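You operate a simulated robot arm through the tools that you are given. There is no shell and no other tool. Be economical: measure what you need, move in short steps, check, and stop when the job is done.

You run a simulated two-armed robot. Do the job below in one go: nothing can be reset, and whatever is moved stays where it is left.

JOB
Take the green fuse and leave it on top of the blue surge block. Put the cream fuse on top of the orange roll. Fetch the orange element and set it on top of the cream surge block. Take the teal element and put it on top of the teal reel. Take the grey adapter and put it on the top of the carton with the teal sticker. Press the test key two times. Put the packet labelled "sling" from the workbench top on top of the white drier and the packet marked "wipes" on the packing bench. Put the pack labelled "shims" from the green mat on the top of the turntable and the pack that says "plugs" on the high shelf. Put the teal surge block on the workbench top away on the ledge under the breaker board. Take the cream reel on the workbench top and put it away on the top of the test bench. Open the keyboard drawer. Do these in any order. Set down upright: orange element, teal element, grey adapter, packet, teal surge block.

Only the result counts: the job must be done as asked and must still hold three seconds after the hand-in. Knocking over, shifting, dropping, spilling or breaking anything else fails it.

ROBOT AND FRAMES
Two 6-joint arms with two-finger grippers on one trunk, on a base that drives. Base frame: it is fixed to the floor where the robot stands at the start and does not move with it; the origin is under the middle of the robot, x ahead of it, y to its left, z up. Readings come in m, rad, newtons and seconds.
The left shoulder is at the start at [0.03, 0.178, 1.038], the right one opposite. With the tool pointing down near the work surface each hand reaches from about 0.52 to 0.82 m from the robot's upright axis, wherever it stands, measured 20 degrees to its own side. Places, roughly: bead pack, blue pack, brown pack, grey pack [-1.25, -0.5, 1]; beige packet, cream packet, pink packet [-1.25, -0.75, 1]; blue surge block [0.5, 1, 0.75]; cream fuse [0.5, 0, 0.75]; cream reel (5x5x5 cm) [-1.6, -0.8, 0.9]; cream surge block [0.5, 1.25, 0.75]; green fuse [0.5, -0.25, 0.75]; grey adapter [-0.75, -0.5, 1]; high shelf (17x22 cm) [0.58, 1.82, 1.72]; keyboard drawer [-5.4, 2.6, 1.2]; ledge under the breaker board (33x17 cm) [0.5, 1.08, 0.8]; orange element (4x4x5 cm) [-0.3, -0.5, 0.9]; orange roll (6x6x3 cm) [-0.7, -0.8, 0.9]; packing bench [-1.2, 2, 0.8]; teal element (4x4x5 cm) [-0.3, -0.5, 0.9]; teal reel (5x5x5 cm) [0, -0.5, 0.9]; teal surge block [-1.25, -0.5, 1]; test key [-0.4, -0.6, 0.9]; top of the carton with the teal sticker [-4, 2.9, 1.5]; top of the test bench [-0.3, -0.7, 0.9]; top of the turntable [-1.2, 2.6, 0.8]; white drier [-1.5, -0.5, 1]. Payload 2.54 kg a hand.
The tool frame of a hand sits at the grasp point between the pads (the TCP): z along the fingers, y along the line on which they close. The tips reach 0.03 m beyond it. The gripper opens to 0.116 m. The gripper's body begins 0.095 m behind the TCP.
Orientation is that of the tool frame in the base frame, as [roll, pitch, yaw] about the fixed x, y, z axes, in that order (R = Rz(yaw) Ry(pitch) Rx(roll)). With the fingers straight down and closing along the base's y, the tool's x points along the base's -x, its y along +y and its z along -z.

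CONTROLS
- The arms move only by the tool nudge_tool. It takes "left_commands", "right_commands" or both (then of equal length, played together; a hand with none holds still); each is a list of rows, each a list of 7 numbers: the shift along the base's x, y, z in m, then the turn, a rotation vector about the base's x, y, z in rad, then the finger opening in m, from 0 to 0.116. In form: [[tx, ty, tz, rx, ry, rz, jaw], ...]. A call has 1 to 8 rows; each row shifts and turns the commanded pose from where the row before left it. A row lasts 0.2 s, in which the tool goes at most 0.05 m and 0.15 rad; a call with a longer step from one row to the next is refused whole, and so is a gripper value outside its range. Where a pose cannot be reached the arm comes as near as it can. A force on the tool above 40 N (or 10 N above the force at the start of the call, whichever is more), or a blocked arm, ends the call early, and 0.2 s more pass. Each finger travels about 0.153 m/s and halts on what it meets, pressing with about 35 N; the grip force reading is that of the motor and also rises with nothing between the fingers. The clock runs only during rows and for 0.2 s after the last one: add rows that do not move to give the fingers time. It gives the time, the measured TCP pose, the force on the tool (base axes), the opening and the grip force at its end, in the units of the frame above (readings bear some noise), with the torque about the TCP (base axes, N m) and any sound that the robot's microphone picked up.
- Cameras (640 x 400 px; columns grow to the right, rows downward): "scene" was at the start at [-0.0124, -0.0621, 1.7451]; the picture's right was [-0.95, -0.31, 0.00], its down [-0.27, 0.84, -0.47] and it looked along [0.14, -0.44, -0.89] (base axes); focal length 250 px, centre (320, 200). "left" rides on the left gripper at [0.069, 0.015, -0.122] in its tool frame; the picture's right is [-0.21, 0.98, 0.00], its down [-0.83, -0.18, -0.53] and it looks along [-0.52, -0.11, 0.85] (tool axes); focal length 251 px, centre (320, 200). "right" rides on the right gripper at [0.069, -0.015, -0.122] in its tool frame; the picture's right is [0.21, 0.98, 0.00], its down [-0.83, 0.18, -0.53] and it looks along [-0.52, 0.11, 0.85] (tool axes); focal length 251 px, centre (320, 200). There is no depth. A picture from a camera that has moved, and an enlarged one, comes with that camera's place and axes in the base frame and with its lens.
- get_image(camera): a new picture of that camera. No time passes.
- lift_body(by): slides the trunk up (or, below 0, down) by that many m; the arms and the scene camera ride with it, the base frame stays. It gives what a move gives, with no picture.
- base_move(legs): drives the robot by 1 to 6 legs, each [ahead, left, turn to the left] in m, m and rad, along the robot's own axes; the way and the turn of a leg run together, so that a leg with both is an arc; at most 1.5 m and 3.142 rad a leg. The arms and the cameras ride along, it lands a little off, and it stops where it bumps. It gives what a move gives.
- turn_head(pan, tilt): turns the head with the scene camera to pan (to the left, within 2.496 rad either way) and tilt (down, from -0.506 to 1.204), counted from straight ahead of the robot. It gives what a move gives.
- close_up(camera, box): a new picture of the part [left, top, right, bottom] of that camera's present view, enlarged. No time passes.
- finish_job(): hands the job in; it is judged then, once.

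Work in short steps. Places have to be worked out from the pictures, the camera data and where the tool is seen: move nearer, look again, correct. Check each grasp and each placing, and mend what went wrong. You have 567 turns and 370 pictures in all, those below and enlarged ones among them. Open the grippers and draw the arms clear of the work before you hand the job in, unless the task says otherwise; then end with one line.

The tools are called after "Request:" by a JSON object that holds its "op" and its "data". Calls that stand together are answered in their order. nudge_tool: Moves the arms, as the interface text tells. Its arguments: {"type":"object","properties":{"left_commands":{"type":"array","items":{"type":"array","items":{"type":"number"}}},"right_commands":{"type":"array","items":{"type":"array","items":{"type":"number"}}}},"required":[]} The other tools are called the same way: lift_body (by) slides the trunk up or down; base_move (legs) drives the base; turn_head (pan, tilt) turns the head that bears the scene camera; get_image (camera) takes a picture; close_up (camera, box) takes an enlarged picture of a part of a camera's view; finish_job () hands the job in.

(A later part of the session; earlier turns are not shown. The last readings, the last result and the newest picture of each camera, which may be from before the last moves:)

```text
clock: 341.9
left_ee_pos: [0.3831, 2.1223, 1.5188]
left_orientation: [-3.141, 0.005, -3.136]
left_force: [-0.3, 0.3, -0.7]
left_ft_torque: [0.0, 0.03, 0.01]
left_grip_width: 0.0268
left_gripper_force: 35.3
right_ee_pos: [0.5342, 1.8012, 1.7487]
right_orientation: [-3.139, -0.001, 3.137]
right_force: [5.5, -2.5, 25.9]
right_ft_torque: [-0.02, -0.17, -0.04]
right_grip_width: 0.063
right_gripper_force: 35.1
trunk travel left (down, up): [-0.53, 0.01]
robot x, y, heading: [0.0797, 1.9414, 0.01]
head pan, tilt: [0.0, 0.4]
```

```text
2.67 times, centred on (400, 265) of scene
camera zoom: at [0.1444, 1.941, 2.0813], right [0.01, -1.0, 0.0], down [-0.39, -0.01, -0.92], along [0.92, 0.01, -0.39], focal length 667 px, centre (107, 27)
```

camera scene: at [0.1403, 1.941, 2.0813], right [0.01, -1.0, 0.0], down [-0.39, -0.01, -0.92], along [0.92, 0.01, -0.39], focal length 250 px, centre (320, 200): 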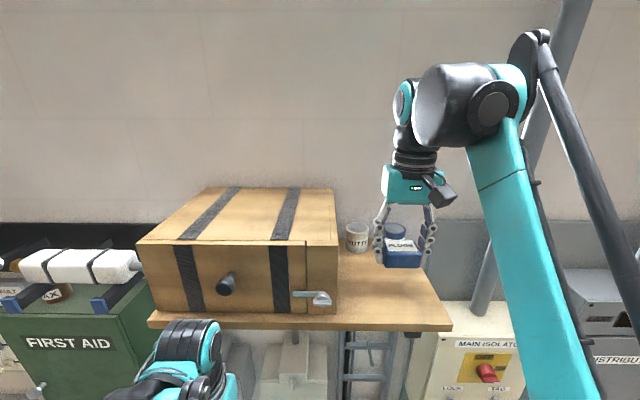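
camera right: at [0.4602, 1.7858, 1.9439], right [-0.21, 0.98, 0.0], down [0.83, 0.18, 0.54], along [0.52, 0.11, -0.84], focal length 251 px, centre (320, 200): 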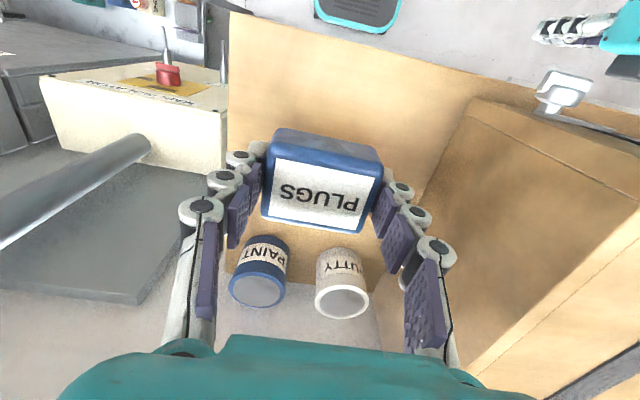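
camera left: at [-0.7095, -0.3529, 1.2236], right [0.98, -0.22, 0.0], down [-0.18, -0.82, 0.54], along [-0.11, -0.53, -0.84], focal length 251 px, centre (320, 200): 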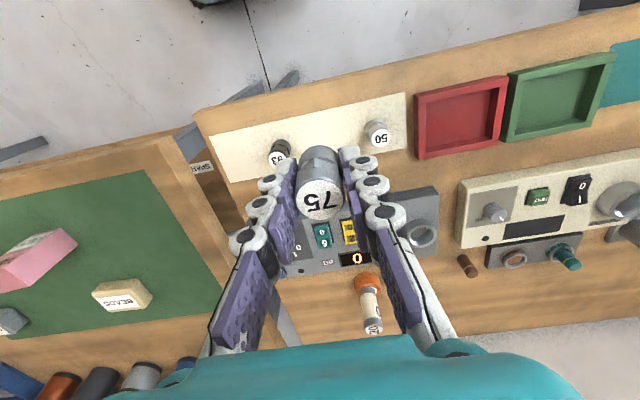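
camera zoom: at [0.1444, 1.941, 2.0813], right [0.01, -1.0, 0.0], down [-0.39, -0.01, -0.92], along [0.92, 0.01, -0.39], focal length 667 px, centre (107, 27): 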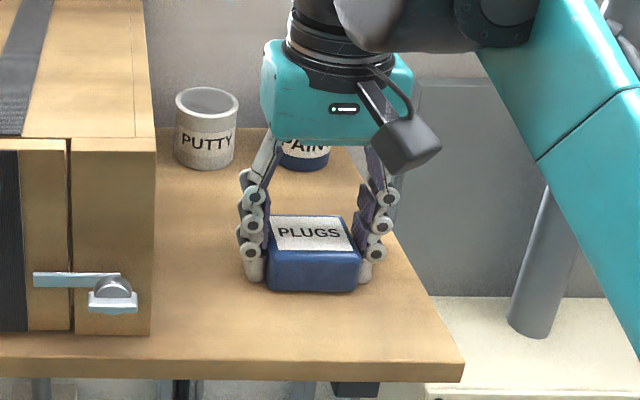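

Contact; it sits well on the shelf. I release, rise and draw back.

Request:
{"op": "nudge_tool", "data": {"right_commands": [[0, 0, 0.002, 0, 0, 0, 0.0], [0, 0, 0, 0, 0, 0, 0.075], [0, 0, 0, 0, 0, 0, 0.082], [0, 0, 0.03, 0, 0, 0, 0.082], [0, 0, 0.035, 0, 0, 0, 0.082], [-0.02, 0, 0.02, 0, 0, 0, 0.082], [-0.045, 0, 0, 0, 0, 0, 0.082], [-0.045, 0, 0, 0, 0, 0, 0.082]]}}

Request:
{"op": "get_image", "data": {"camera": "right"}}

Request:
{"op": "close_up", "data": {"camera": "scene", "box": [330, 190, 470, 340]}}

```text
clock: 343.7
left_ee_pos: [0.3784, 2.1217, 1.5183]
left_orientation: [3.138, 0.008, -3.134]
left_force: [-0.2, -0.3, -0.9]
left_ft_torque: [-0.01, -0.07, -0.04]
left_grip_width: 0.0268
left_gripper_force: 34.8
right_ee_pos: [0.4199, 1.7989, 1.8383]
right_orientation: [3.141, 0.0, 3.136]
right_force: [-0.4, 0.2, -0.7]
right_ft_torque: [-0.01, -0.08, -0.01]
right_grip_width: 0.0821
right_gripper_force: 0.1
trunk travel left (down, up): [-0.53, 0.01]
robot x, y, heading: [0.087, 1.9408, 0.014]
head pan, tilt: [0.0, 0.4]
```

```text
189 pictures are left
camera right: at [0.3499, 1.7842, 1.9577], right [-0.21, 0.98, 0.0], down [0.83, 0.18, 0.54], along [0.52, 0.11, -0.84], focal length 251 px, centre (320, 200)
```

right: 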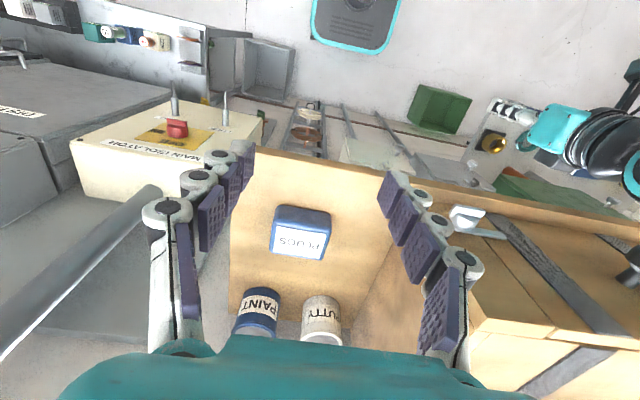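

```text
2.67 times, centred on (400, 265) of scene
camera zoom: at [0.1407, 1.941, 2.0813], right [0.01, -1.0, 0.0], down [-0.39, -0.01, -0.92], along [0.92, 0.01, -0.39], focal length 667 px, centre (107, 27)
```

zoom: 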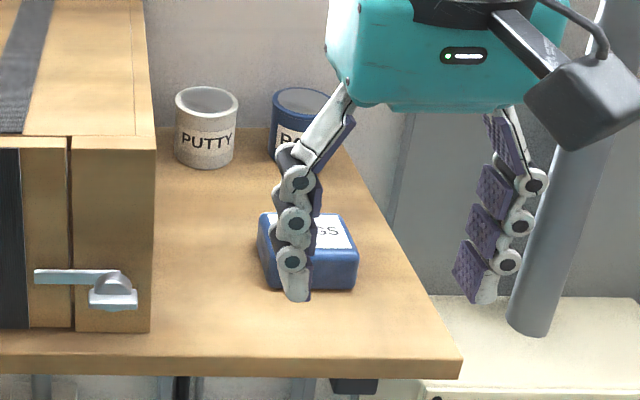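

Plugs done. Now the grey adapter → carton. I back out and drive around the packing bench toward the cartons.

Request:
{"op": "base_move", "data": {"legs": [[-0.45, 0, -0.014], [0, -1.5, 0], [0, 0, 3.14], [1.4, 0, 0], [0.5, 0, 0]]}}

Request:
{"op": "turn_head", "data": {"pan": -0.8, "tilt": 0.4}}

Request:
{"op": "get_image", "data": {"camera": "scene"}}

```text
clock: 370.1
left_ee_pos: [-2.5935, 0.2829, 1.5189]
left_orientation: [3.14, 0.007, -0.038]
left_force: [1.3, 0.5, -1.5]
left_ft_torque: [-0.02, 0.05, -0.03]
left_grip_width: 0.0267
left_gripper_force: 34.6
right_ee_pos: [-2.6191, 0.6082, 1.836]
right_orientation: [3.141, 0.002, -0.051]
right_force: [0.1, 0.2, 0.3]
right_ft_torque: [0.0, 0.02, -0.01]
right_grip_width: 0.0822
right_gripper_force: 0.1
trunk travel left (down, up): [-0.53, 0.01]
robot x, y, heading: [-2.2876, 0.4509, 3.114]
head pan, tilt: [0.0, 0.4]
```

```text
clock: 371.2
left_ee_pos: [-2.5931, 0.283, 1.5187]
left_orientation: [3.141, 0.005, -0.038]
left_force: [0.0, -0.8, -0.1]
left_ft_torque: [0.0, -0.03, -0.03]
left_grip_width: 0.0268
left_gripper_force: 35.1
right_ee_pos: [-2.6203, 0.6091, 1.8364]
right_orientation: [-3.141, 0.0, -0.051]
right_force: [-0.4, 0.4, 0.8]
right_ft_torque: [0.0, 0.02, -0.03]
right_grip_width: 0.0819
right_gripper_force: 0.1
trunk travel left (down, up): [-0.53, 0.01]
robot x, y, heading: [-2.2916, 0.4482, 3.11]
head pan, tilt: [-0.799, 0.4]
```

```text
187 pictures are left
camera scene: at [-2.3225, 0.5171, 2.0812], right [0.74, 0.68, 0.0], down [0.26, -0.29, -0.92], along [-0.62, 0.68, -0.39], focal length 250 px, centre (320, 200)
```

scene: 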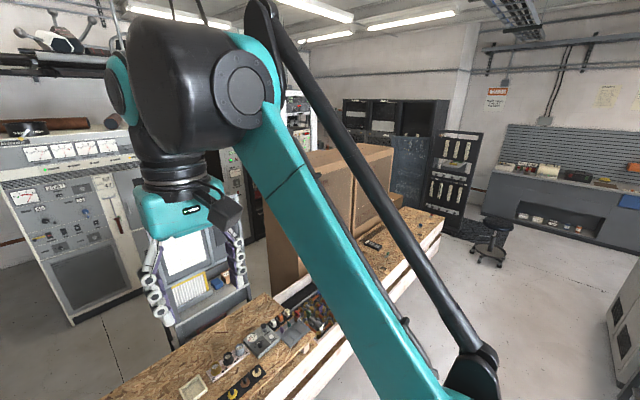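

The right arm blocks the view; I lower it and look again.

Request:
{"op": "nudge_tool", "data": {"right_commands": [[0, 0, -0.048, 0, 0, 0, 0.08], [0, 0, -0.048, 0, 0, 0, 0.08], [0, 0, -0.048, 0, 0, 0, 0.08], [0, 0, -0.048, 0, 0, 0, 0.08], [0, 0, -0.048, 0, 0, 0, 0.08], [0, 0, -0.048, 0, 0, 0, 0.08], [0, 0, -0.048, 0, 0, 0, 0.08], [0, 0, -0.048, 0, 0, 0, 0.08]]}}

Request:
{"op": "base_move", "data": {"legs": [[0, -1.2, 0], [0, -1.0, 0]]}}

Request:
{"op": "turn_head", "data": {"pan": 0.0, "tilt": 0.4}}

Request:
{"op": "get_image", "data": {"camera": "scene"}}

```text
clock: 373.0
left_ee_pos: [-2.5952, 0.2832, 1.5188]
left_orientation: [3.14, 0.004, -0.04]
left_force: [0.2, -0.3, -0.5]
left_ft_torque: [-0.02, 0.01, 0.06]
left_grip_width: 0.0266
left_gripper_force: 35.0
right_ee_pos: [-2.6223, 0.6081, 1.4505]
right_orientation: [-3.141, 0.001, -0.05]
right_force: [-1.0, -0.4, -0.1]
right_ft_torque: [0.0, 0.0, -0.02]
right_grip_width: 0.0801
right_gripper_force: 0.0
trunk travel left (down, up): [-0.53, 0.01]
robot x, y, heading: [-2.2892, 0.451, 3.109]
head pan, tilt: [-0.799, 0.4]
```

```text
clock: 383.9
left_ee_pos: [-2.5169, 2.4846, 1.5165]
left_orientation: [-3.141, 0.005, -0.042]
left_force: [-0.1, 0.4, -1.6]
left_ft_torque: [0.01, 0.0, 0.01]
left_grip_width: 0.0267
left_gripper_force: 35.0
right_ee_pos: [-2.5438, 2.8091, 1.4519]
right_orientation: [-3.139, -0.001, -0.051]
right_force: [-0.1, 0.1, 1.1]
right_ft_torque: [-0.01, -0.02, 0.02]
right_grip_width: 0.0801
right_gripper_force: 0.0
trunk travel left (down, up): [-0.53, 0.01]
robot x, y, heading: [-2.2074, 2.6523, 3.111]
head pan, tilt: [-0.799, 0.4]
```

```text
clock: 385.0
left_ee_pos: [-2.518, 2.4835, 1.5184]
left_orientation: [3.14, 0.006, -0.043]
left_force: [0.8, -0.2, -0.9]
left_ft_torque: [-0.02, 0.0, 0.01]
left_grip_width: 0.0267
left_gripper_force: 35.4
right_ee_pos: [-2.5436, 2.8084, 1.4518]
right_orientation: [-3.141, 0.0, -0.053]
right_force: [0.0, -0.9, 0.2]
right_ft_torque: [0.01, 0.01, -0.02]
right_grip_width: 0.0802
right_gripper_force: 0.0
trunk travel left (down, up): [-0.53, 0.01]
robot x, y, heading: [-2.213, 2.6485, 3.109]
head pan, tilt: [0.0, 0.4]
```

```text
186 pictures are left
camera scene: at [-2.2764, 2.6521, 2.0811], right [0.03, 1.0, 0.0], down [0.39, -0.01, -0.92], along [-0.92, 0.03, -0.39], focal length 250 px, centre (320, 200)
```

scene: 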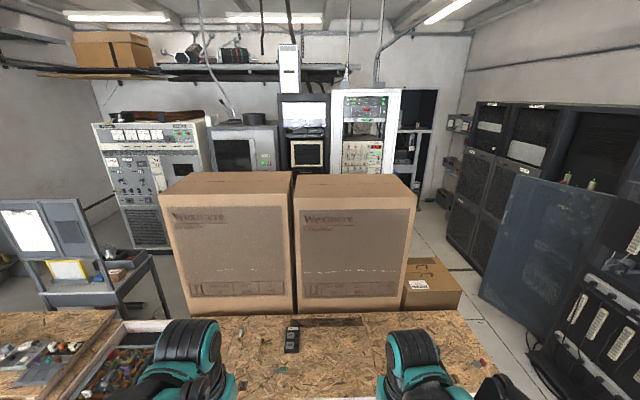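

Request:
{"op": "close_up", "data": {"camera": "scene", "box": [150, 150, 430, 320]}}

Request:
{"op": "close_up", "data": {"camera": "scene", "box": [260, 60, 480, 220]}}

```text
2.29 times, centred on (290, 235) of scene
camera zoom: at [-2.2764, 2.6521, 2.0811], right [0.03, 1.0, 0.0], down [0.39, -0.01, -0.92], along [-0.92, 0.03, -0.39], focal length 572 px, centre (389, 120)
```

zoom: 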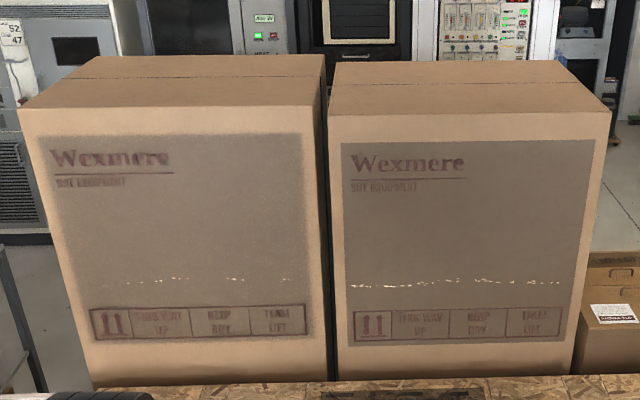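

```text
2.50 times, centred on (370, 140) of scene
camera zoom: at [-2.2764, 2.6521, 2.0811], right [0.03, 1.0, 0.0], down [0.39, -0.01, -0.92], along [-0.92, 0.03, -0.39], focal length 625 px, centre (195, 350)
```

zoom: 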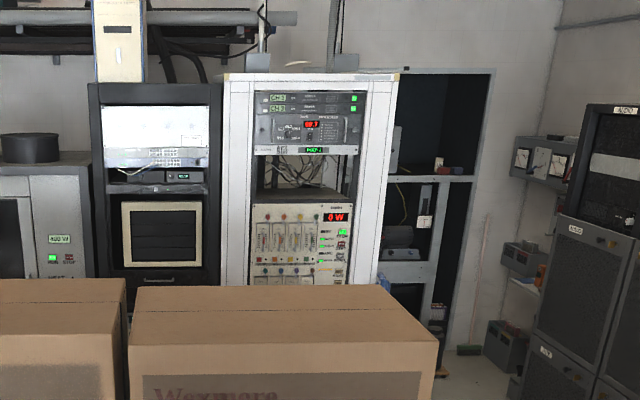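

No sticker on the visible faces; the right carton's centre works out at (-4.0,2.92), matching the given place. I must go behind anyway (drawer at x≈-5.4). I look at the north gap.

Request:
{"op": "turn_head", "data": {"pan": -0.65, "tilt": 0.6}}

Request:
{"op": "get_image", "data": {"camera": "scene"}}

Request:
{"op": "turn_head", "data": {"pan": 0.9, "tilt": 0.5}}

Request:
{"op": "get_image", "data": {"camera": "scene"}}

```text
clock: 386.0
left_ee_pos: [-2.5179, 2.4844, 1.5184]
left_orientation: [3.139, 0.004, -0.042]
left_force: [0.3, -0.4, -0.7]
left_ft_torque: [-0.01, 0.02, 0.0]
left_grip_width: 0.0269
left_gripper_force: 35.0
right_ee_pos: [-2.5439, 2.8088, 1.4519]
right_orientation: [-3.141, 0.001, -0.055]
right_force: [1.2, -1.0, -0.8]
right_ft_torque: [-0.02, 0.01, 0.0]
right_grip_width: 0.0799
right_gripper_force: 0.0
trunk travel left (down, up): [-0.53, 0.01]
robot x, y, heading: [-2.2098, 2.6523, 3.108]
head pan, tilt: [-0.649, 0.6]
```

```text
183 pictures are left
camera scene: at [-2.2524, 2.7046, 2.0629], right [0.63, 0.78, 0.0], down [0.44, -0.36, -0.83], along [-0.64, 0.52, -0.56], focal length 250 px, centre (320, 200)
```

scene: 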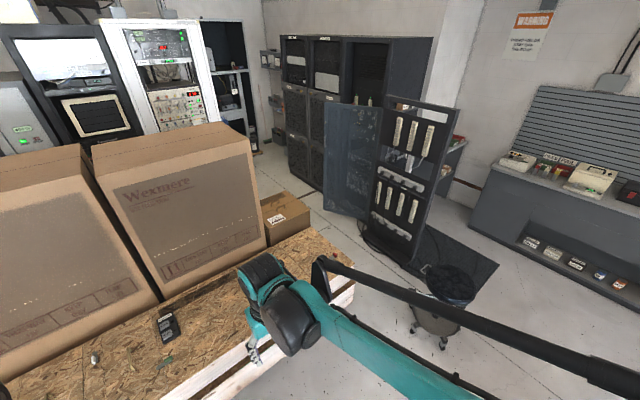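

```text
clock: 387.7
left_ee_pos: [-2.5183, 2.4838, 1.5181]
left_orientation: [3.141, 0.005, -0.041]
left_force: [0.4, 0.2, -0.4]
left_ft_torque: [0.01, 0.0, 0.02]
left_grip_width: 0.0269
left_gripper_force: 35.4
right_ee_pos: [-2.5441, 2.8083, 1.4517]
right_orientation: [3.14, 0.0, -0.053]
right_force: [0.0, -0.1, -0.2]
right_ft_torque: [0.0, 0.02, -0.02]
right_grip_width: 0.0796
right_gripper_force: 0.1
trunk travel left (down, up): [-0.53, 0.01]
robot x, y, heading: [-2.2119, 2.652, 3.109]
head pan, tilt: [0.901, 0.499]
```

```text
182 pictures are left
camera scene: at [-2.2427, 2.5798, 2.072], right [-0.76, 0.65, 0.0], down [0.31, 0.36, -0.88], along [-0.57, -0.67, -0.48], focal length 250 px, centre (320, 200)
```

scene: 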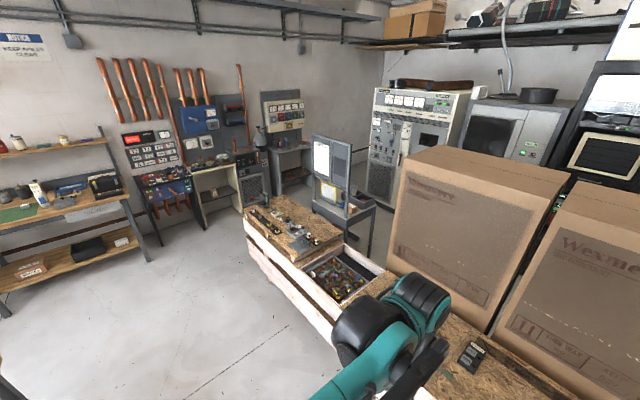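

North gap looks too tight; I try the south side. I return to y≈0.2 and look along −x.

Request:
{"op": "base_move", "data": {"legs": [[0, 1.2, 0.0], [0, 1.2, 0.03]]}}

Request:
{"op": "turn_head", "data": {"pan": 0.1, "tilt": 0.5}}

Request:
{"op": "get_image", "data": {"camera": "scene"}}

```text
clock: 399.4
left_ee_pos: [-2.5082, 0.0582, 1.5169]
left_orientation: [3.139, 0.005, 0.047]
left_force: [0.0, -0.7, -1.0]
left_ft_torque: [0.01, -0.01, 0.0]
left_grip_width: 0.0267
left_gripper_force: 35.2
right_ee_pos: [-2.5618, 0.3795, 1.4522]
right_orientation: [3.142, 0.0, 0.035]
right_force: [-0.4, 0.3, -0.5]
right_ft_torque: [-0.03, -0.03, 0.0]
right_grip_width: 0.08
right_gripper_force: 0.1
trunk travel left (down, up): [-0.53, 0.01]
robot x, y, heading: [-2.216, 0.252, -3.086]
head pan, tilt: [0.901, 0.499]
```

```text
clock: 400.6
left_ee_pos: [-2.5069, 0.0583, 1.5187]
left_orientation: [3.139, 0.005, 0.047]
left_force: [0.5, 0.3, -0.7]
left_ft_torque: [0.01, 0.0, -0.03]
left_grip_width: 0.0263
left_gripper_force: 34.7
right_ee_pos: [-2.5613, 0.379, 1.4509]
right_orientation: [3.141, 0.0, 0.034]
right_force: [-0.1, -0.5, 0.7]
right_ft_torque: [0.0, 0.01, 0.01]
right_grip_width: 0.0798
right_gripper_force: 0.1
trunk travel left (down, up): [-0.53, 0.01]
robot x, y, heading: [-2.2161, 0.2499, -3.091]
head pan, tilt: [0.099, 0.499]
```

```text
181 pictures are left
camera scene: at [-2.2791, 0.2373, 2.072], right [-0.15, 0.99, 0.0], down [0.47, 0.07, -0.88], along [-0.87, -0.14, -0.48], focal length 250 px, centre (320, 200)
```

scene: 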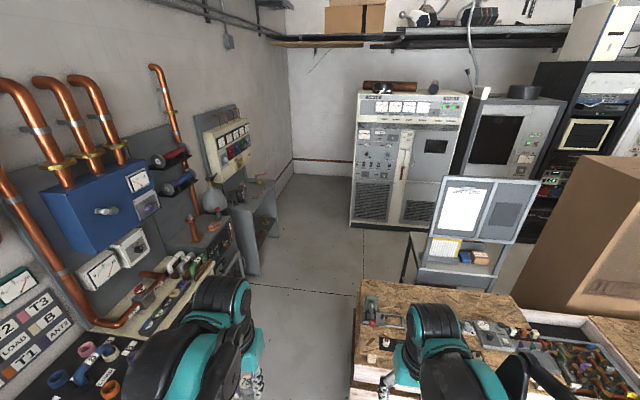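

South passage is open: y from about -0.5 to 0.33, then an area in front of cabinets at x≈-5.4. I drive through along y≈-0.08 in stages.

Request:
{"op": "base_move", "data": {"legs": [[0, 0.33, -0.05], [1.0, 0, 0]]}}

Request:
{"op": "get_image", "data": {"camera": "scene"}}

```text
clock: 407.6
left_ee_pos: [-3.5088, -0.269, 1.5191]
left_orientation: [3.139, 0.004, 0.006]
left_force: [-0.2, -0.3, -1.4]
left_ft_torque: [-0.01, 0.01, -0.01]
left_grip_width: 0.0266
left_gripper_force: 35.1
right_ee_pos: [-3.5503, 0.0551, 1.4504]
right_orientation: [3.141, 0.002, -0.004]
right_force: [0.1, -0.2, -0.2]
right_ft_torque: [0.0, 0.03, 0.01]
right_grip_width: 0.0803
right_gripper_force: 0.0
trunk travel left (down, up): [-0.53, 0.01]
robot x, y, heading: [-3.2114, -0.0889, -3.124]
head pan, tilt: [0.099, 0.499]
```

```text
180 pictures are left
camera scene: at [-3.2744, -0.0971, 2.072], right [-0.12, 0.99, 0.0], down [0.48, 0.06, -0.88], along [-0.87, -0.1, -0.48], focal length 250 px, centre (320, 200)
```

scene: 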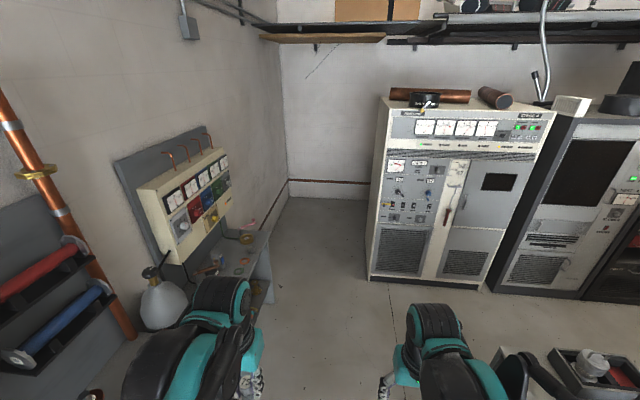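

Request:
{"op": "base_move", "data": {"legs": [[1.25, 0, -0.015]]}}

Request:
{"op": "turn_head", "data": {"pan": -1.3, "tilt": 0.6}}

Request:
{"op": "get_image", "data": {"camera": "scene"}}

```text
clock: 413.8
left_ee_pos: [-4.7483, -0.2657, 1.519]
left_orientation: [3.14, 0.004, -0.016]
left_force: [0.3, 0.7, -0.6]
left_ft_torque: [0.0, 0.03, -0.01]
left_grip_width: 0.0265
left_gripper_force: 34.8
right_ee_pos: [-4.7824, 0.059, 1.4517]
right_orientation: [-3.141, -0.001, -0.027]
right_force: [0.7, 0.3, 0.1]
right_ft_torque: [0.02, 0.0, 0.01]
right_grip_width: 0.0801
right_gripper_force: 0.0
trunk travel left (down, up): [-0.53, 0.01]
robot x, y, heading: [-4.4503, -0.0885, 3.132]
head pan, tilt: [0.099, 0.499]
```

```text
clock: 415.3
left_ee_pos: [-4.7491, -0.2656, 1.5183]
left_orientation: [3.139, 0.006, -0.018]
left_force: [0.9, 0.4, -1.6]
left_ft_torque: [0.0, 0.0, -0.01]
left_grip_width: 0.0265
left_gripper_force: 35.2
right_ee_pos: [-4.7817, 0.0595, 1.4521]
right_orientation: [-3.141, 0.001, -0.028]
right_force: [0.8, 0.9, -0.9]
right_ft_torque: [0.02, -0.02, -0.01]
right_grip_width: 0.0803
right_gripper_force: 0.1
trunk travel left (down, up): [-0.53, 0.01]
robot x, y, heading: [-4.4462, -0.0907, 3.134]
head pan, tilt: [-1.3, 0.6]
```

```text
179 pictures are left
camera scene: at [-4.442, -0.0067, 2.0629], right [0.97, 0.26, 0.0], down [0.15, -0.55, -0.83], along [-0.21, 0.8, -0.56], focal length 250 px, centre (320, 200)
```

scene: 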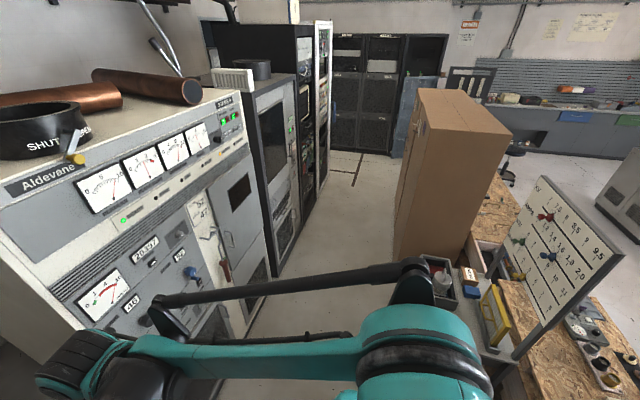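

The corridor behind the cartons is ~1.1 m wide. I raise the hands, turn to face +x and go in along x≈-4.72.

Request:
{"op": "nudge_tool", "data": {"left_commands": [[0, 0, 0.04, 0, 0, 0, 0], [0, 0, 0.04, 0, 0, 0, 0], [0, 0, 0.03, 0, 0, 0, 0], [0, 0, 0, 0, 0, 0, 0]], "right_commands": [[0, 0, 0.045, 0, 0, 0, 0.06], [0, 0, 0.045, 0, 0, 0, 0.06], [0, 0, 0.045, 0, 0, 0, 0.06], [0, 0, 0.045, 0, 0, 0, 0.06]]}}

Request:
{"op": "base_move", "data": {"legs": [[0, 0, -3.132], [-0.27, 0, 0], [0, 1.2, 0]]}}

Request:
{"op": "turn_head", "data": {"pan": 1.0, "tilt": 0.6}}

Request:
{"op": "get_image", "data": {"camera": "scene"}}

```text
clock: 416.3
left_ee_pos: [-4.7475, -0.2673, 1.6278]
left_orientation: [-3.141, 0.005, -0.019]
left_force: [1.1, -1.1, -1.1]
left_ft_torque: [0.0, -0.02, 0.01]
left_grip_width: 0.0265
left_gripper_force: 34.7
right_ee_pos: [-4.781, 0.058, 1.6344]
right_orientation: [-3.139, 0.0, -0.027]
right_force: [0.3, 0.2, 0.1]
right_ft_torque: [0.03, 0.01, 0.05]
right_grip_width: 0.0599
right_gripper_force: 0.1
trunk travel left (down, up): [-0.53, 0.01]
robot x, y, heading: [-4.4471, -0.0904, 3.134]
head pan, tilt: [-1.3, 0.6]
```

```text
clock: 431.2
left_ee_pos: [-4.3957, 1.2553, 1.6278]
left_orientation: [3.141, 0.005, 3.12]
left_force: [0.5, 0.5, -1.0]
left_ft_torque: [0.02, 0.03, 0.02]
left_grip_width: 0.0266
left_gripper_force: 35.0
right_ee_pos: [-4.364, 0.9328, 1.6326]
right_orientation: [3.141, 0.001, 3.108]
right_force: [0.0, -0.2, 0.1]
right_ft_torque: [0.02, -0.02, 0.02]
right_grip_width: 0.06
right_gripper_force: 0.1
trunk travel left (down, up): [-0.53, 0.01]
robot x, y, heading: [-4.6969, 1.0834, -0.014]
head pan, tilt: [-1.3, 0.6]
```

```text
clock: 433.3
left_ee_pos: [-4.3961, 1.2564, 1.6273]
left_orientation: [3.141, 0.006, 3.121]
left_force: [0.3, 0.4, -0.8]
left_ft_torque: [0.01, 0.02, -0.02]
left_grip_width: 0.0265
left_gripper_force: 34.7
right_ee_pos: [-4.3634, 0.9325, 1.633]
right_orientation: [-3.141, -0.001, 3.109]
right_force: [0.3, 0.1, 0.1]
right_ft_torque: [0.04, 0.02, -0.02]
right_grip_width: 0.0602
right_gripper_force: 0.0
trunk travel left (down, up): [-0.53, 0.01]
robot x, y, heading: [-4.6985, 1.0814, -0.011]
head pan, tilt: [1.0, 0.6]
```

```text
178 pictures are left
camera scene: at [-4.6814, 1.1556, 2.0629], right [0.83, -0.55, 0.0], down [-0.31, -0.47, -0.83], along [0.46, 0.69, -0.56], focal length 250 px, centre (320, 200)
```

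scene: 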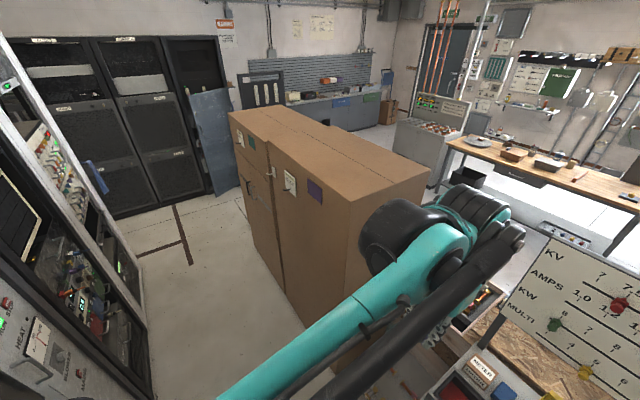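

From behind, stickers are visible: I zoom to confirm the teal one is on the far (y≈2.9) carton.

Request:
{"op": "close_up", "data": {"camera": "scene", "box": [210, 90, 370, 230]}}

Request:
{"op": "close_up", "data": {"camera": "scene", "box": [0, 60, 180, 400]}}

```text
2.86 times, centred on (290, 160) of scene
camera zoom: at [-4.6814, 1.1556, 2.0629], right [0.83, -0.55, 0.0], down [-0.31, -0.47, -0.83], along [0.46, 0.69, -0.56], focal length 714 px, centre (406, 314)
```

zoom: 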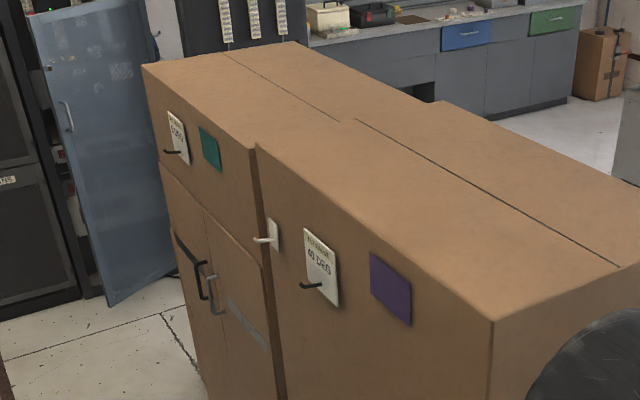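

```text
1.18 times, centred on (90, 230) of scene
camera zoom: at [-4.6814, 1.1556, 2.0629], right [0.83, -0.55, 0.0], down [-0.31, -0.47, -0.83], along [0.46, 0.69, -0.56], focal length 294 px, centre (591, 165)
```

zoom: 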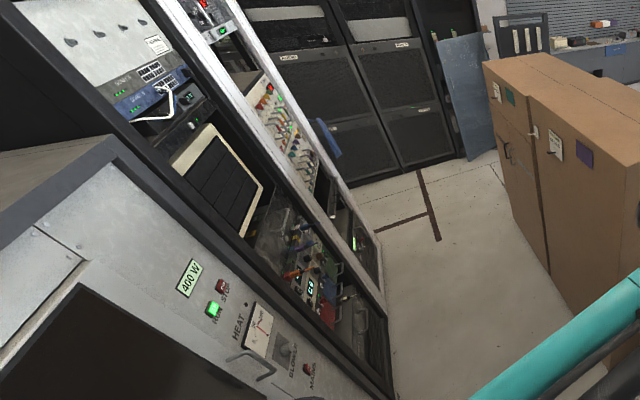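

Confirmed: teal sticker on the far carton. I drive on to y≈2.73, then edge closer.

Request:
{"op": "base_move", "data": {"legs": [[0, 1.4, 0.012], [0, 0.25, 0]]}}

Request:
{"op": "turn_head", "data": {"pan": 0.2, "tilt": 0.75}}

Request:
{"op": "get_image", "data": {"camera": "scene"}}

Request:
{"op": "get_image", "data": {"camera": "left"}}

```text
clock: 441.7
left_ee_pos: [-4.3932, 2.9062, 1.6274]
left_orientation: [3.142, 0.005, 3.134]
left_force: [0.1, -0.2, -1.0]
left_ft_torque: [0.03, -0.04, -0.04]
left_grip_width: 0.0263
left_gripper_force: 35.1
right_ee_pos: [-4.3583, 2.5826, 1.6332]
right_orientation: [3.14, 0.001, 3.124]
right_force: [-0.2, 0.8, 0.4]
right_ft_torque: [0.01, -0.01, -0.01]
right_grip_width: 0.0599
right_gripper_force: 0.1
trunk travel left (down, up): [-0.53, 0.01]
robot x, y, heading: [-4.6899, 2.7336, 0.0]
head pan, tilt: [1.0, 0.6]
```

```text
clock: 442.8
left_ee_pos: [-4.3935, 2.9065, 1.6267]
left_orientation: [3.14, 0.005, 3.134]
left_force: [-0.2, -0.4, -1.3]
left_ft_torque: [-0.01, 0.01, 0.0]
left_grip_width: 0.0265
left_gripper_force: 35.2
right_ee_pos: [-4.3564, 2.5816, 1.633]
right_orientation: [-3.141, 0.0, 3.123]
right_force: [0.5, -0.5, 0.0]
right_ft_torque: [0.01, 0.0, -0.02]
right_grip_width: 0.0603
right_gripper_force: 0.0
trunk travel left (down, up): [-0.53, 0.01]
robot x, y, heading: [-4.6928, 2.7296, -0.002]
head pan, tilt: [0.201, 0.75]
```

```text
175 pictures are left
camera scene: at [-4.6434, 2.7437, 2.0501], right [0.2, -0.98, 0.0], down [-0.67, -0.14, -0.73], along [0.72, 0.15, -0.68], focal length 250 px, centre (320, 200)
```

scene: 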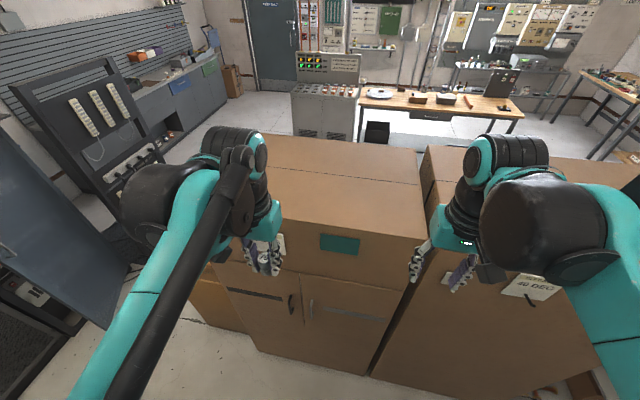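

```text
174 pictures are left
camera left: at [-4.4621, 2.9223, 1.75], right [0.22, 0.97, 0.0], down [0.82, -0.19, 0.54], along [0.52, -0.12, -0.84], focal length 251 px, centre (320, 200)
```

left: 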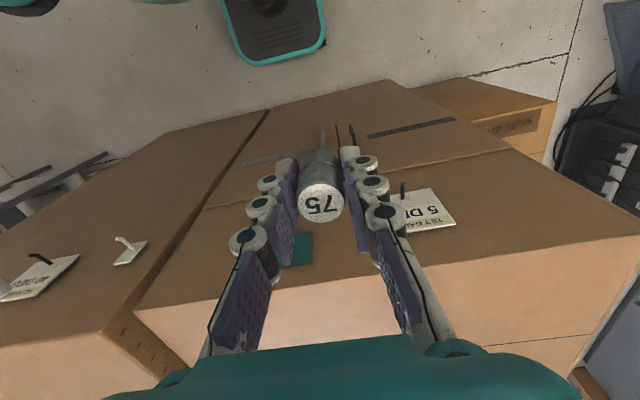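

Carton top spans x -4.19…-3.66, y 2.55…3.25. I edge the base 8 cm ahead and extend the left hand to about x=-4.05.

Request:
{"op": "base_move", "data": {"legs": [[0.08, 0, 0]]}}

Request:
{"op": "nudge_tool", "data": {"left_commands": [[0.045, 0, 0, 0, 0, 0, 0], [0.045, 0, 0, 0, 0, 0, 0], [0.045, 0, 0, 0, 0, 0, 0], [0.045, 0, 0, 0, 0, 0, 0], [0.045, 0, 0, 0, 0, 0, 0], [0.035, 0, 0, 0, 0, 0, 0], [0, 0, 0, 0, 0, 0, 0]]}}

Request:
{"op": "get_image", "data": {"camera": "left"}}

Request:
{"op": "get_image", "data": {"camera": "scene"}}

```text
clock: 443.9
left_ee_pos: [-4.3192, 2.9064, 1.6267]
left_orientation: [3.141, 0.007, 3.132]
left_force: [-0.5, -0.7, -0.1]
left_ft_torque: [-0.04, -0.06, -0.01]
left_grip_width: 0.0266
left_gripper_force: 34.6
right_ee_pos: [-4.2823, 2.583, 1.6338]
right_orientation: [-3.14, 0.003, 3.121]
right_force: [0.1, -0.1, 0.0]
right_ft_torque: [-0.04, -0.03, 0.01]
right_grip_width: 0.06
right_gripper_force: 0.0
trunk travel left (down, up): [-0.53, 0.01]
robot x, y, heading: [-4.6143, 2.7309, -0.002]
head pan, tilt: [0.201, 0.75]
```

```text
clock: 445.5
left_ee_pos: [-4.0551, 2.9057, 1.6285]
left_orientation: [3.14, 0.005, 3.132]
left_force: [0.0, 0.1, 0.2]
left_ft_torque: [0.0, -0.05, -0.02]
left_grip_width: 0.0264
left_gripper_force: 34.6
right_ee_pos: [-4.2797, 2.5838, 1.6341]
right_orientation: [-3.14, -0.001, 3.123]
right_force: [-0.7, 0.0, 0.1]
right_ft_torque: [-0.03, -0.08, 0.0]
right_grip_width: 0.0599
right_gripper_force: 0.0
trunk travel left (down, up): [-0.53, 0.01]
robot x, y, heading: [-4.6135, 2.7328, 0.007]
head pan, tilt: [0.201, 0.75]
```

```text
173 pictures are left
camera left: at [-4.124, 2.9222, 1.7503], right [0.22, 0.97, 0.0], down [0.82, -0.19, 0.54], along [0.53, -0.12, -0.84], focal length 251 px, centre (320, 200)
```

left: 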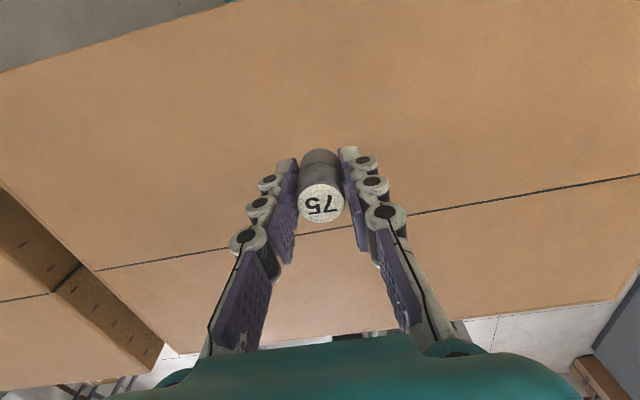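

```text
172 pictures are left
camera scene: at [-4.5659, 2.7444, 2.0501], right [0.2, -0.98, 0.0], down [-0.67, -0.14, -0.73], along [0.72, 0.15, -0.68], focal length 250 px, centre (320, 200)
```

scene: 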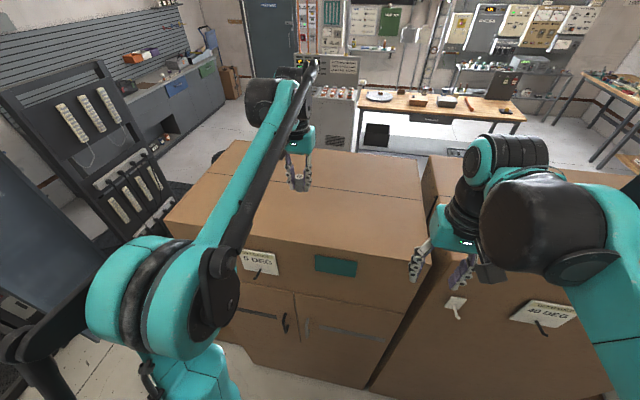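

Over the top, away from the seam. I lower to contact.

Request:
{"op": "nudge_tool", "data": {"left_commands": [[0, 0, -0.035, 0, 0, 0, 0], [0, 0, -0.025, 0, 0, 0, 0], [0, 0, -0.008, 0, 0, 0, 0], [0, 0, 0, 0, 0, 0, 0]]}}

Request:
{"op": "get_image", "data": {"camera": "left"}}

```text
clock: 446.5
left_ee_pos: [-4.0534, 2.9048, 1.5599]
left_orientation: [3.139, 0.004, 3.133]
left_force: [0.7, 0.1, -1.2]
left_ft_torque: [0.02, 0.01, 0.01]
left_grip_width: 0.0266
left_gripper_force: 35.1
right_ee_pos: [-4.2767, 2.5825, 1.6327]
right_orientation: [-3.14, 0.0, 3.123]
right_force: [0.6, 0.6, 0.1]
right_ft_torque: [0.0, 0.01, 0.0]
right_grip_width: 0.0602
right_gripper_force: 0.0
trunk travel left (down, up): [-0.53, 0.01]
robot x, y, heading: [-4.6165, 2.7306, -0.005]
head pan, tilt: [0.201, 0.75]
```

```text
171 pictures are left
camera left: at [-4.1219, 2.922, 1.6822], right [0.22, 0.97, 0.0], down [0.82, -0.19, 0.54], along [0.52, -0.12, -0.84], focal length 251 px, centre (320, 200)
```

left: 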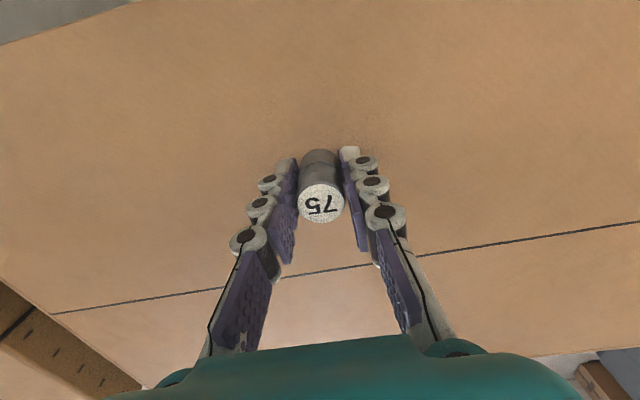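

Seam triangulates the top at z≈1.47. I continue down.

Request:
{"op": "nudge_tool", "data": {"left_commands": [[0, 0, -0.02, 0, 0, 0, 0], [0, 0, -0.012, 0, 0, 0, 0], [0, 0, -0.006, 0, 0, 0, 0], [0, 0, 0, 0, 0, 0, 0]]}}

Request:
{"op": "nudge_tool", "data": {"left_commands": [[0, 0, -0.005, 0, 0, 0, 0], [0, 0, 0, 0, 0, 0, 0]]}}

Request:
{"op": "nudge_tool", "data": {"left_commands": [[0, 0, -0.004, 0, 0, 0, 0], [0, 0, 0, 0, 0, 0, 0]]}}

Request:
{"op": "nudge_tool", "data": {"left_commands": [[0, 0, -0.004, 0, 0, 0, 0], [0, 0, 0, 0, 0, 0, 0]]}}

```text
clock: 447.1
left_ee_pos: [-4.0558, 2.9067, 1.529]
left_orientation: [3.139, 0.007, 3.133]
left_force: [-4.3, -0.6, 17.4]
left_ft_torque: [-0.04, 0.14, 0.01]
left_grip_width: 0.0264
left_gripper_force: 34.5
right_ee_pos: [-4.2795, 2.5824, 1.6337]
right_orientation: [-3.139, 0.0, 3.123]
right_force: [-0.2, 0.4, 0.2]
right_ft_torque: [-0.03, -0.01, -0.01]
right_grip_width: 0.06
right_gripper_force: 0.0
trunk travel left (down, up): [-0.53, 0.01]
robot x, y, heading: [-4.6111, 2.7289, -0.001]
head pan, tilt: [0.201, 0.75]
stopped in row 3 (left hand): the force on the tool passed its limit at 48 N (the readings are from after the stop); the commanded pose is now the measured one
```

```text
clock: 447.5
left_ee_pos: [-4.0544, 2.9062, 1.5302]
left_orientation: [3.139, 0.008, 3.133]
left_force: [-4.7, -0.3, 21.6]
left_ft_torque: [-0.11, 0.16, 0.02]
left_grip_width: 0.0266
left_gripper_force: 34.7
right_ee_pos: [-4.2793, 2.5833, 1.6345]
right_orientation: [-3.138, 0.0, 3.122]
right_force: [0.9, 1.0, -0.1]
right_ft_torque: [-0.02, 0.02, 0.02]
right_grip_width: 0.0602
right_gripper_force: 0.1
trunk travel left (down, up): [-0.53, 0.01]
robot x, y, heading: [-4.6155, 2.7294, 0.001]
head pan, tilt: [0.201, 0.75]
stopped in row 1 (left hand): the force on the tool passed its limit at 53 N (the readings are from after the stop); the commanded pose is now the measured one
```

```text
clock: 447.8
left_ee_pos: [-4.0544, 2.9065, 1.5302]
left_orientation: [3.139, 0.01, 3.132]
left_force: [-7.3, -2.3, 23.6]
left_ft_torque: [-0.07, 0.26, 0.0]
left_grip_width: 0.0266
left_gripper_force: 34.8
right_ee_pos: [-4.2797, 2.5823, 1.6334]
right_orientation: [-3.141, 0.002, 3.122]
right_force: [-0.5, -1.0, 0.1]
right_ft_torque: [-0.01, 0.0, 0.0]
right_grip_width: 0.0601
right_gripper_force: 0.1
trunk travel left (down, up): [-0.53, 0.01]
robot x, y, heading: [-4.6113, 2.7296, -0.002]
head pan, tilt: [0.201, 0.75]
stopped in row 1 (left hand): the force on the tool passed its limit at 48 N (the readings are from after the stop); the commanded pose is now the measured one
```

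```text
clock: 448.2
left_ee_pos: [-4.0552, 2.9067, 1.5301]
left_orientation: [3.141, 0.011, 3.133]
left_force: [-7.0, -0.7, 23.2]
left_ft_torque: [-0.08, 0.33, -0.03]
left_grip_width: 0.0265
left_gripper_force: 35.2
right_ee_pos: [-4.2802, 2.5834, 1.6341]
right_orientation: [-3.141, 0.001, 3.123]
right_force: [-0.3, -0.8, 0.5]
right_ft_torque: [0.04, 0.03, 0.05]
right_grip_width: 0.06
right_gripper_force: 0.1
trunk travel left (down, up): [-0.53, 0.01]
robot x, y, heading: [-4.6151, 2.7301, -0.003]
head pan, tilt: [0.201, 0.75]
stopped in row 1 (left hand): the force on the tool passed its limit at 47 N (the readings are from after the stop); the commanded pose is now the measured one
```

Contact at z≈1.53 (carton top ≈1.49). I ease off, open and rise.

Request:
{"op": "nudge_tool", "data": {"left_commands": [[0, 0, 0.002, 0, 0, 0, 0.0], [0, 0, 0, 0, 0, 0, 0.04], [0, 0, 0, 0, 0, 0, 0.055], [0, 0, 0.03, 0, 0, 0, 0.055], [0, 0, 0.035, 0, 0, 0, 0.055], [-0.01, 0, 0.03, 0, 0, 0, 0.055], [-0.03, 0, 0.02, 0, 0, 0, 0.055], [-0.045, 0, 0, 0, 0, 0, 0.055]]}}

Request:
{"op": "get_image", "data": {"camera": "left"}}

Request:
{"op": "get_image", "data": {"camera": "scene"}}

```text
clock: 450.0
left_ee_pos: [-4.1414, 2.9082, 1.6447]
left_orientation: [3.139, 0.016, 3.132]
left_force: [0.8, -0.3, 0.5]
left_ft_torque: [0.04, -0.07, 0.0]
left_grip_width: 0.0553
left_gripper_force: 0.1
right_ee_pos: [-4.2814, 2.5838, 1.6345]
right_orientation: [-3.139, 0.004, 3.123]
right_force: [-0.5, 0.2, 0.8]
right_ft_torque: [0.01, -0.06, 0.01]
right_grip_width: 0.0598
right_gripper_force: 0.1
trunk travel left (down, up): [-0.53, 0.01]
robot x, y, heading: [-4.6123, 2.7277, -0.001]
head pan, tilt: [0.201, 0.75]
```

```text
170 pictures are left
camera left: at [-4.2109, 2.9242, 1.7671], right [0.22, 0.97, 0.01], down [0.82, -0.19, 0.55], along [0.53, -0.12, -0.84], focal length 251 px, centre (320, 200)
```

left: 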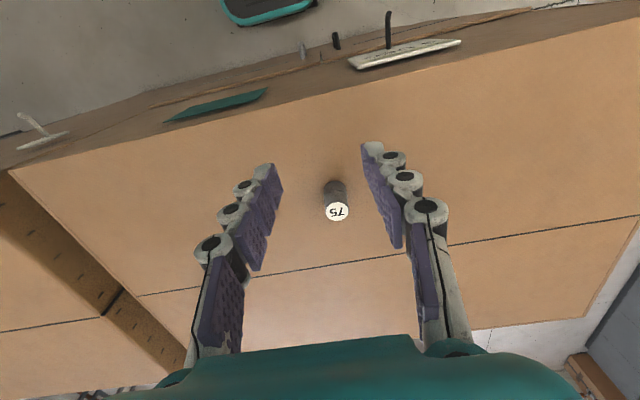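

```text
169 pictures are left
camera scene: at [-4.5687, 2.7445, 2.0502], right [0.2, -0.98, 0.0], down [-0.67, -0.14, -0.73], along [0.72, 0.15, -0.68], focal length 250 px, centre (320, 200)
```

scene: 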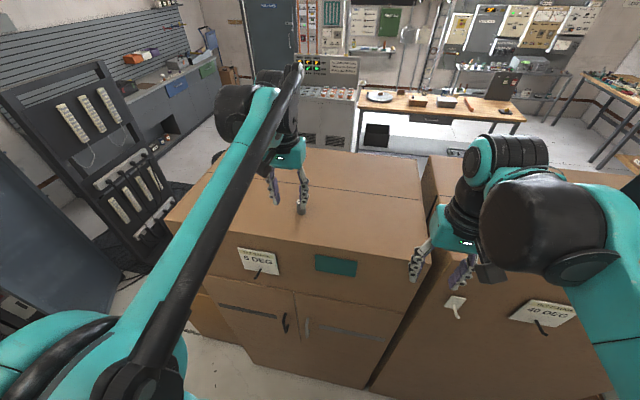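

Adapter stands on the teal-sticker carton. I retract, and look at the racks behind for the keyboard drawer.

Request:
{"op": "nudge_tool", "data": {"left_commands": [[-0.045, 0, 0, 0, 0, 0, 0.05], [-0.045, 0, 0, 0, 0, 0, 0.05], [-0.045, 0, 0, 0, 0, 0, 0.05], [-0.03, 0, 0, 0, 0, 0, 0.05]]}}

Request:
{"op": "base_move", "data": {"legs": [[-0.1, 0, 0]]}}

Request:
{"op": "turn_head", "data": {"pan": 2.45, "tilt": 0.6}}

Request:
{"op": "get_image", "data": {"camera": "scene"}}

Request:
{"op": "turn_head", "data": {"pan": -2.45, "tilt": 0.6}}

Request:
{"op": "get_image", "data": {"camera": "scene"}}

```text
clock: 451.0
left_ee_pos: [-4.3037, 2.9106, 1.6448]
left_orientation: [3.139, 0.013, 3.134]
left_force: [-0.5, 0.1, -0.4]
left_ft_torque: [-0.02, -0.02, -0.02]
left_grip_width: 0.0499
left_gripper_force: 0.2
right_ee_pos: [-4.2792, 2.5841, 1.6335]
right_orientation: [-3.14, 0.001, 3.122]
right_force: [-0.6, 0.6, 0.1]
right_ft_torque: [0.04, -0.05, -0.03]
right_grip_width: 0.0601
right_gripper_force: 0.0
trunk travel left (down, up): [-0.53, 0.01]
robot x, y, heading: [-4.6146, 2.7286, 0.003]
head pan, tilt: [0.201, 0.75]
```

```text
clock: 452.1
left_ee_pos: [-4.4008, 2.9101, 1.6439]
left_orientation: [3.139, 0.013, 3.134]
left_force: [0.3, -0.4, -1.2]
left_ft_torque: [0.0, -0.01, -0.02]
left_grip_width: 0.0499
left_gripper_force: 0.0
right_ee_pos: [-4.3766, 2.5839, 1.6323]
right_orientation: [-3.138, 0.0, 3.124]
right_force: [-0.3, 0.7, 0.2]
right_ft_torque: [-0.03, -0.02, -0.01]
right_grip_width: 0.0599
right_gripper_force: 0.0
trunk travel left (down, up): [-0.53, 0.01]
robot x, y, heading: [-4.7127, 2.7319, -0.003]
head pan, tilt: [0.201, 0.75]
```

```text
clock: 454.2
left_ee_pos: [-4.4016, 2.9098, 1.6452]
left_orientation: [3.139, 0.012, 3.134]
left_force: [0.2, 0.4, -0.1]
left_ft_torque: [0.01, 0.0, 0.02]
left_grip_width: 0.0498
left_gripper_force: 0.0
right_ee_pos: [-4.378, 2.5827, 1.6338]
right_orientation: [-3.141, 0.0, 3.125]
right_force: [-0.4, 0.3, 0.2]
right_ft_torque: [0.01, -0.01, -0.01]
right_grip_width: 0.06
right_gripper_force: 0.1
trunk travel left (down, up): [-0.53, 0.01]
robot x, y, heading: [-4.7116, 2.7303, 0.004]
head pan, tilt: [2.45, 0.6]
```

```text
168 pictures are left
camera scene: at [-4.8137, 2.7841, 2.0629], right [0.64, 0.77, 0.0], down [0.44, -0.36, -0.83], along [-0.64, 0.52, -0.56], focal length 250 px, centre (320, 200)
```

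scene: 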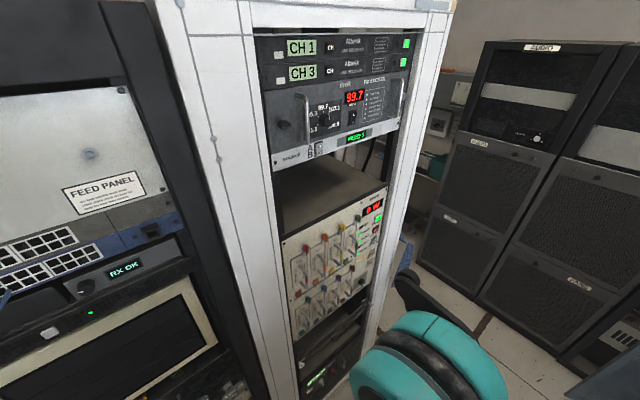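

```text
clock: 458.1
left_ee_pos: [-4.4013, 2.9107, 1.6453]
left_orientation: [3.137, 0.014, 3.135]
left_force: [0.2, -0.8, 0.6]
left_ft_torque: [0.01, 0.02, 0.0]
left_grip_width: 0.0499
left_gripper_force: 0.0
right_ee_pos: [-4.3778, 2.5831, 1.6332]
right_orientation: [-3.139, -0.001, 3.125]
right_force: [-0.2, 0.4, -0.4]
right_ft_torque: [0.02, 0.02, 0.0]
right_grip_width: 0.0598
right_gripper_force: 0.1
trunk travel left (down, up): [-0.53, 0.01]
robot x, y, heading: [-4.7153, 2.7261, 0.004]
head pan, tilt: [-2.45, 0.6]
```

```text
167 pictures are left
camera scene: at [-4.8136, 2.6713, 2.0629], right [-0.64, 0.77, 0.0], down [0.43, 0.36, -0.83], along [-0.63, -0.53, -0.56], focal length 250 px, centre (320, 200)
```

scene: 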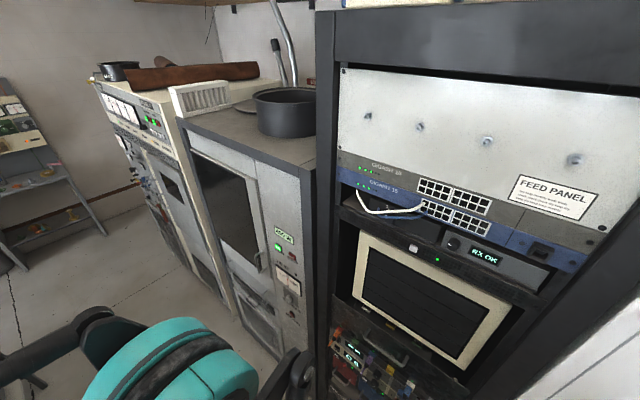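

The rack's lower part isn't visible from here. I drive back to the open area, turn to face the racks, and return.

Request:
{"op": "base_move", "data": {"legs": [[0, -1.4, 0], [0, -1.35, 0], [0.2, 0, 0], [0, 0, 3.14], [0, -1.2, 0], [0, -0.8, 0]]}}

Request:
{"op": "turn_head", "data": {"pan": -0.3, "tilt": 0.6}}

Request:
{"op": "get_image", "data": {"camera": "scene"}}

```text
clock: 489.3
left_ee_pos: [-4.8094, 1.842, 1.645]
left_orientation: [-3.141, 0.013, 0.012]
left_force: [-0.7, -0.6, 0.1]
left_ft_torque: [-0.01, -0.01, -0.02]
left_grip_width: 0.0499
left_gripper_force: 0.0
right_ee_pos: [-4.8401, 2.1666, 1.634]
right_orientation: [-3.14, 0.001, 0.0]
right_force: [0.2, -0.9, -0.2]
right_ft_torque: [0.02, -0.03, 0.04]
right_grip_width: 0.0602
right_gripper_force: 0.1
trunk travel left (down, up): [-0.53, 0.01]
robot x, y, heading: [-4.5011, 2.0258, -3.118]
head pan, tilt: [-2.45, 0.6]
```

```text
clock: 491.4
left_ee_pos: [-4.81, 1.8418, 1.6451]
left_orientation: [3.139, 0.014, 0.013]
left_force: [0.5, -1.0, -0.1]
left_ft_torque: [-0.05, 0.02, 0.03]
left_grip_width: 0.0504
left_gripper_force: 0.2
right_ee_pos: [-4.8398, 2.1666, 1.6323]
right_orientation: [-3.14, 0.0, 0.0]
right_force: [0.7, 0.5, -0.7]
right_ft_torque: [0.01, -0.01, 0.03]
right_grip_width: 0.0601
right_gripper_force: 0.1
trunk travel left (down, up): [-0.53, 0.01]
robot x, y, heading: [-4.4995, 2.0295, -3.116]
head pan, tilt: [-0.3, 0.6]
```

```text
166 pictures are left
camera scene: at [-4.5586, 2.0531, 2.0629], right [0.28, 0.96, 0.0], down [0.54, -0.16, -0.83], along [-0.79, 0.23, -0.56], focal length 250 px, centre (320, 200)
```

scene: 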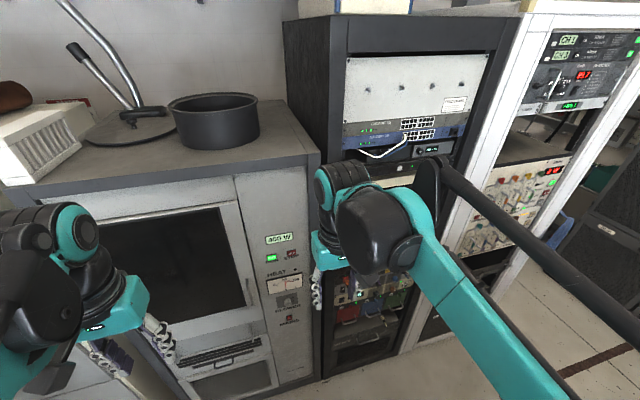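

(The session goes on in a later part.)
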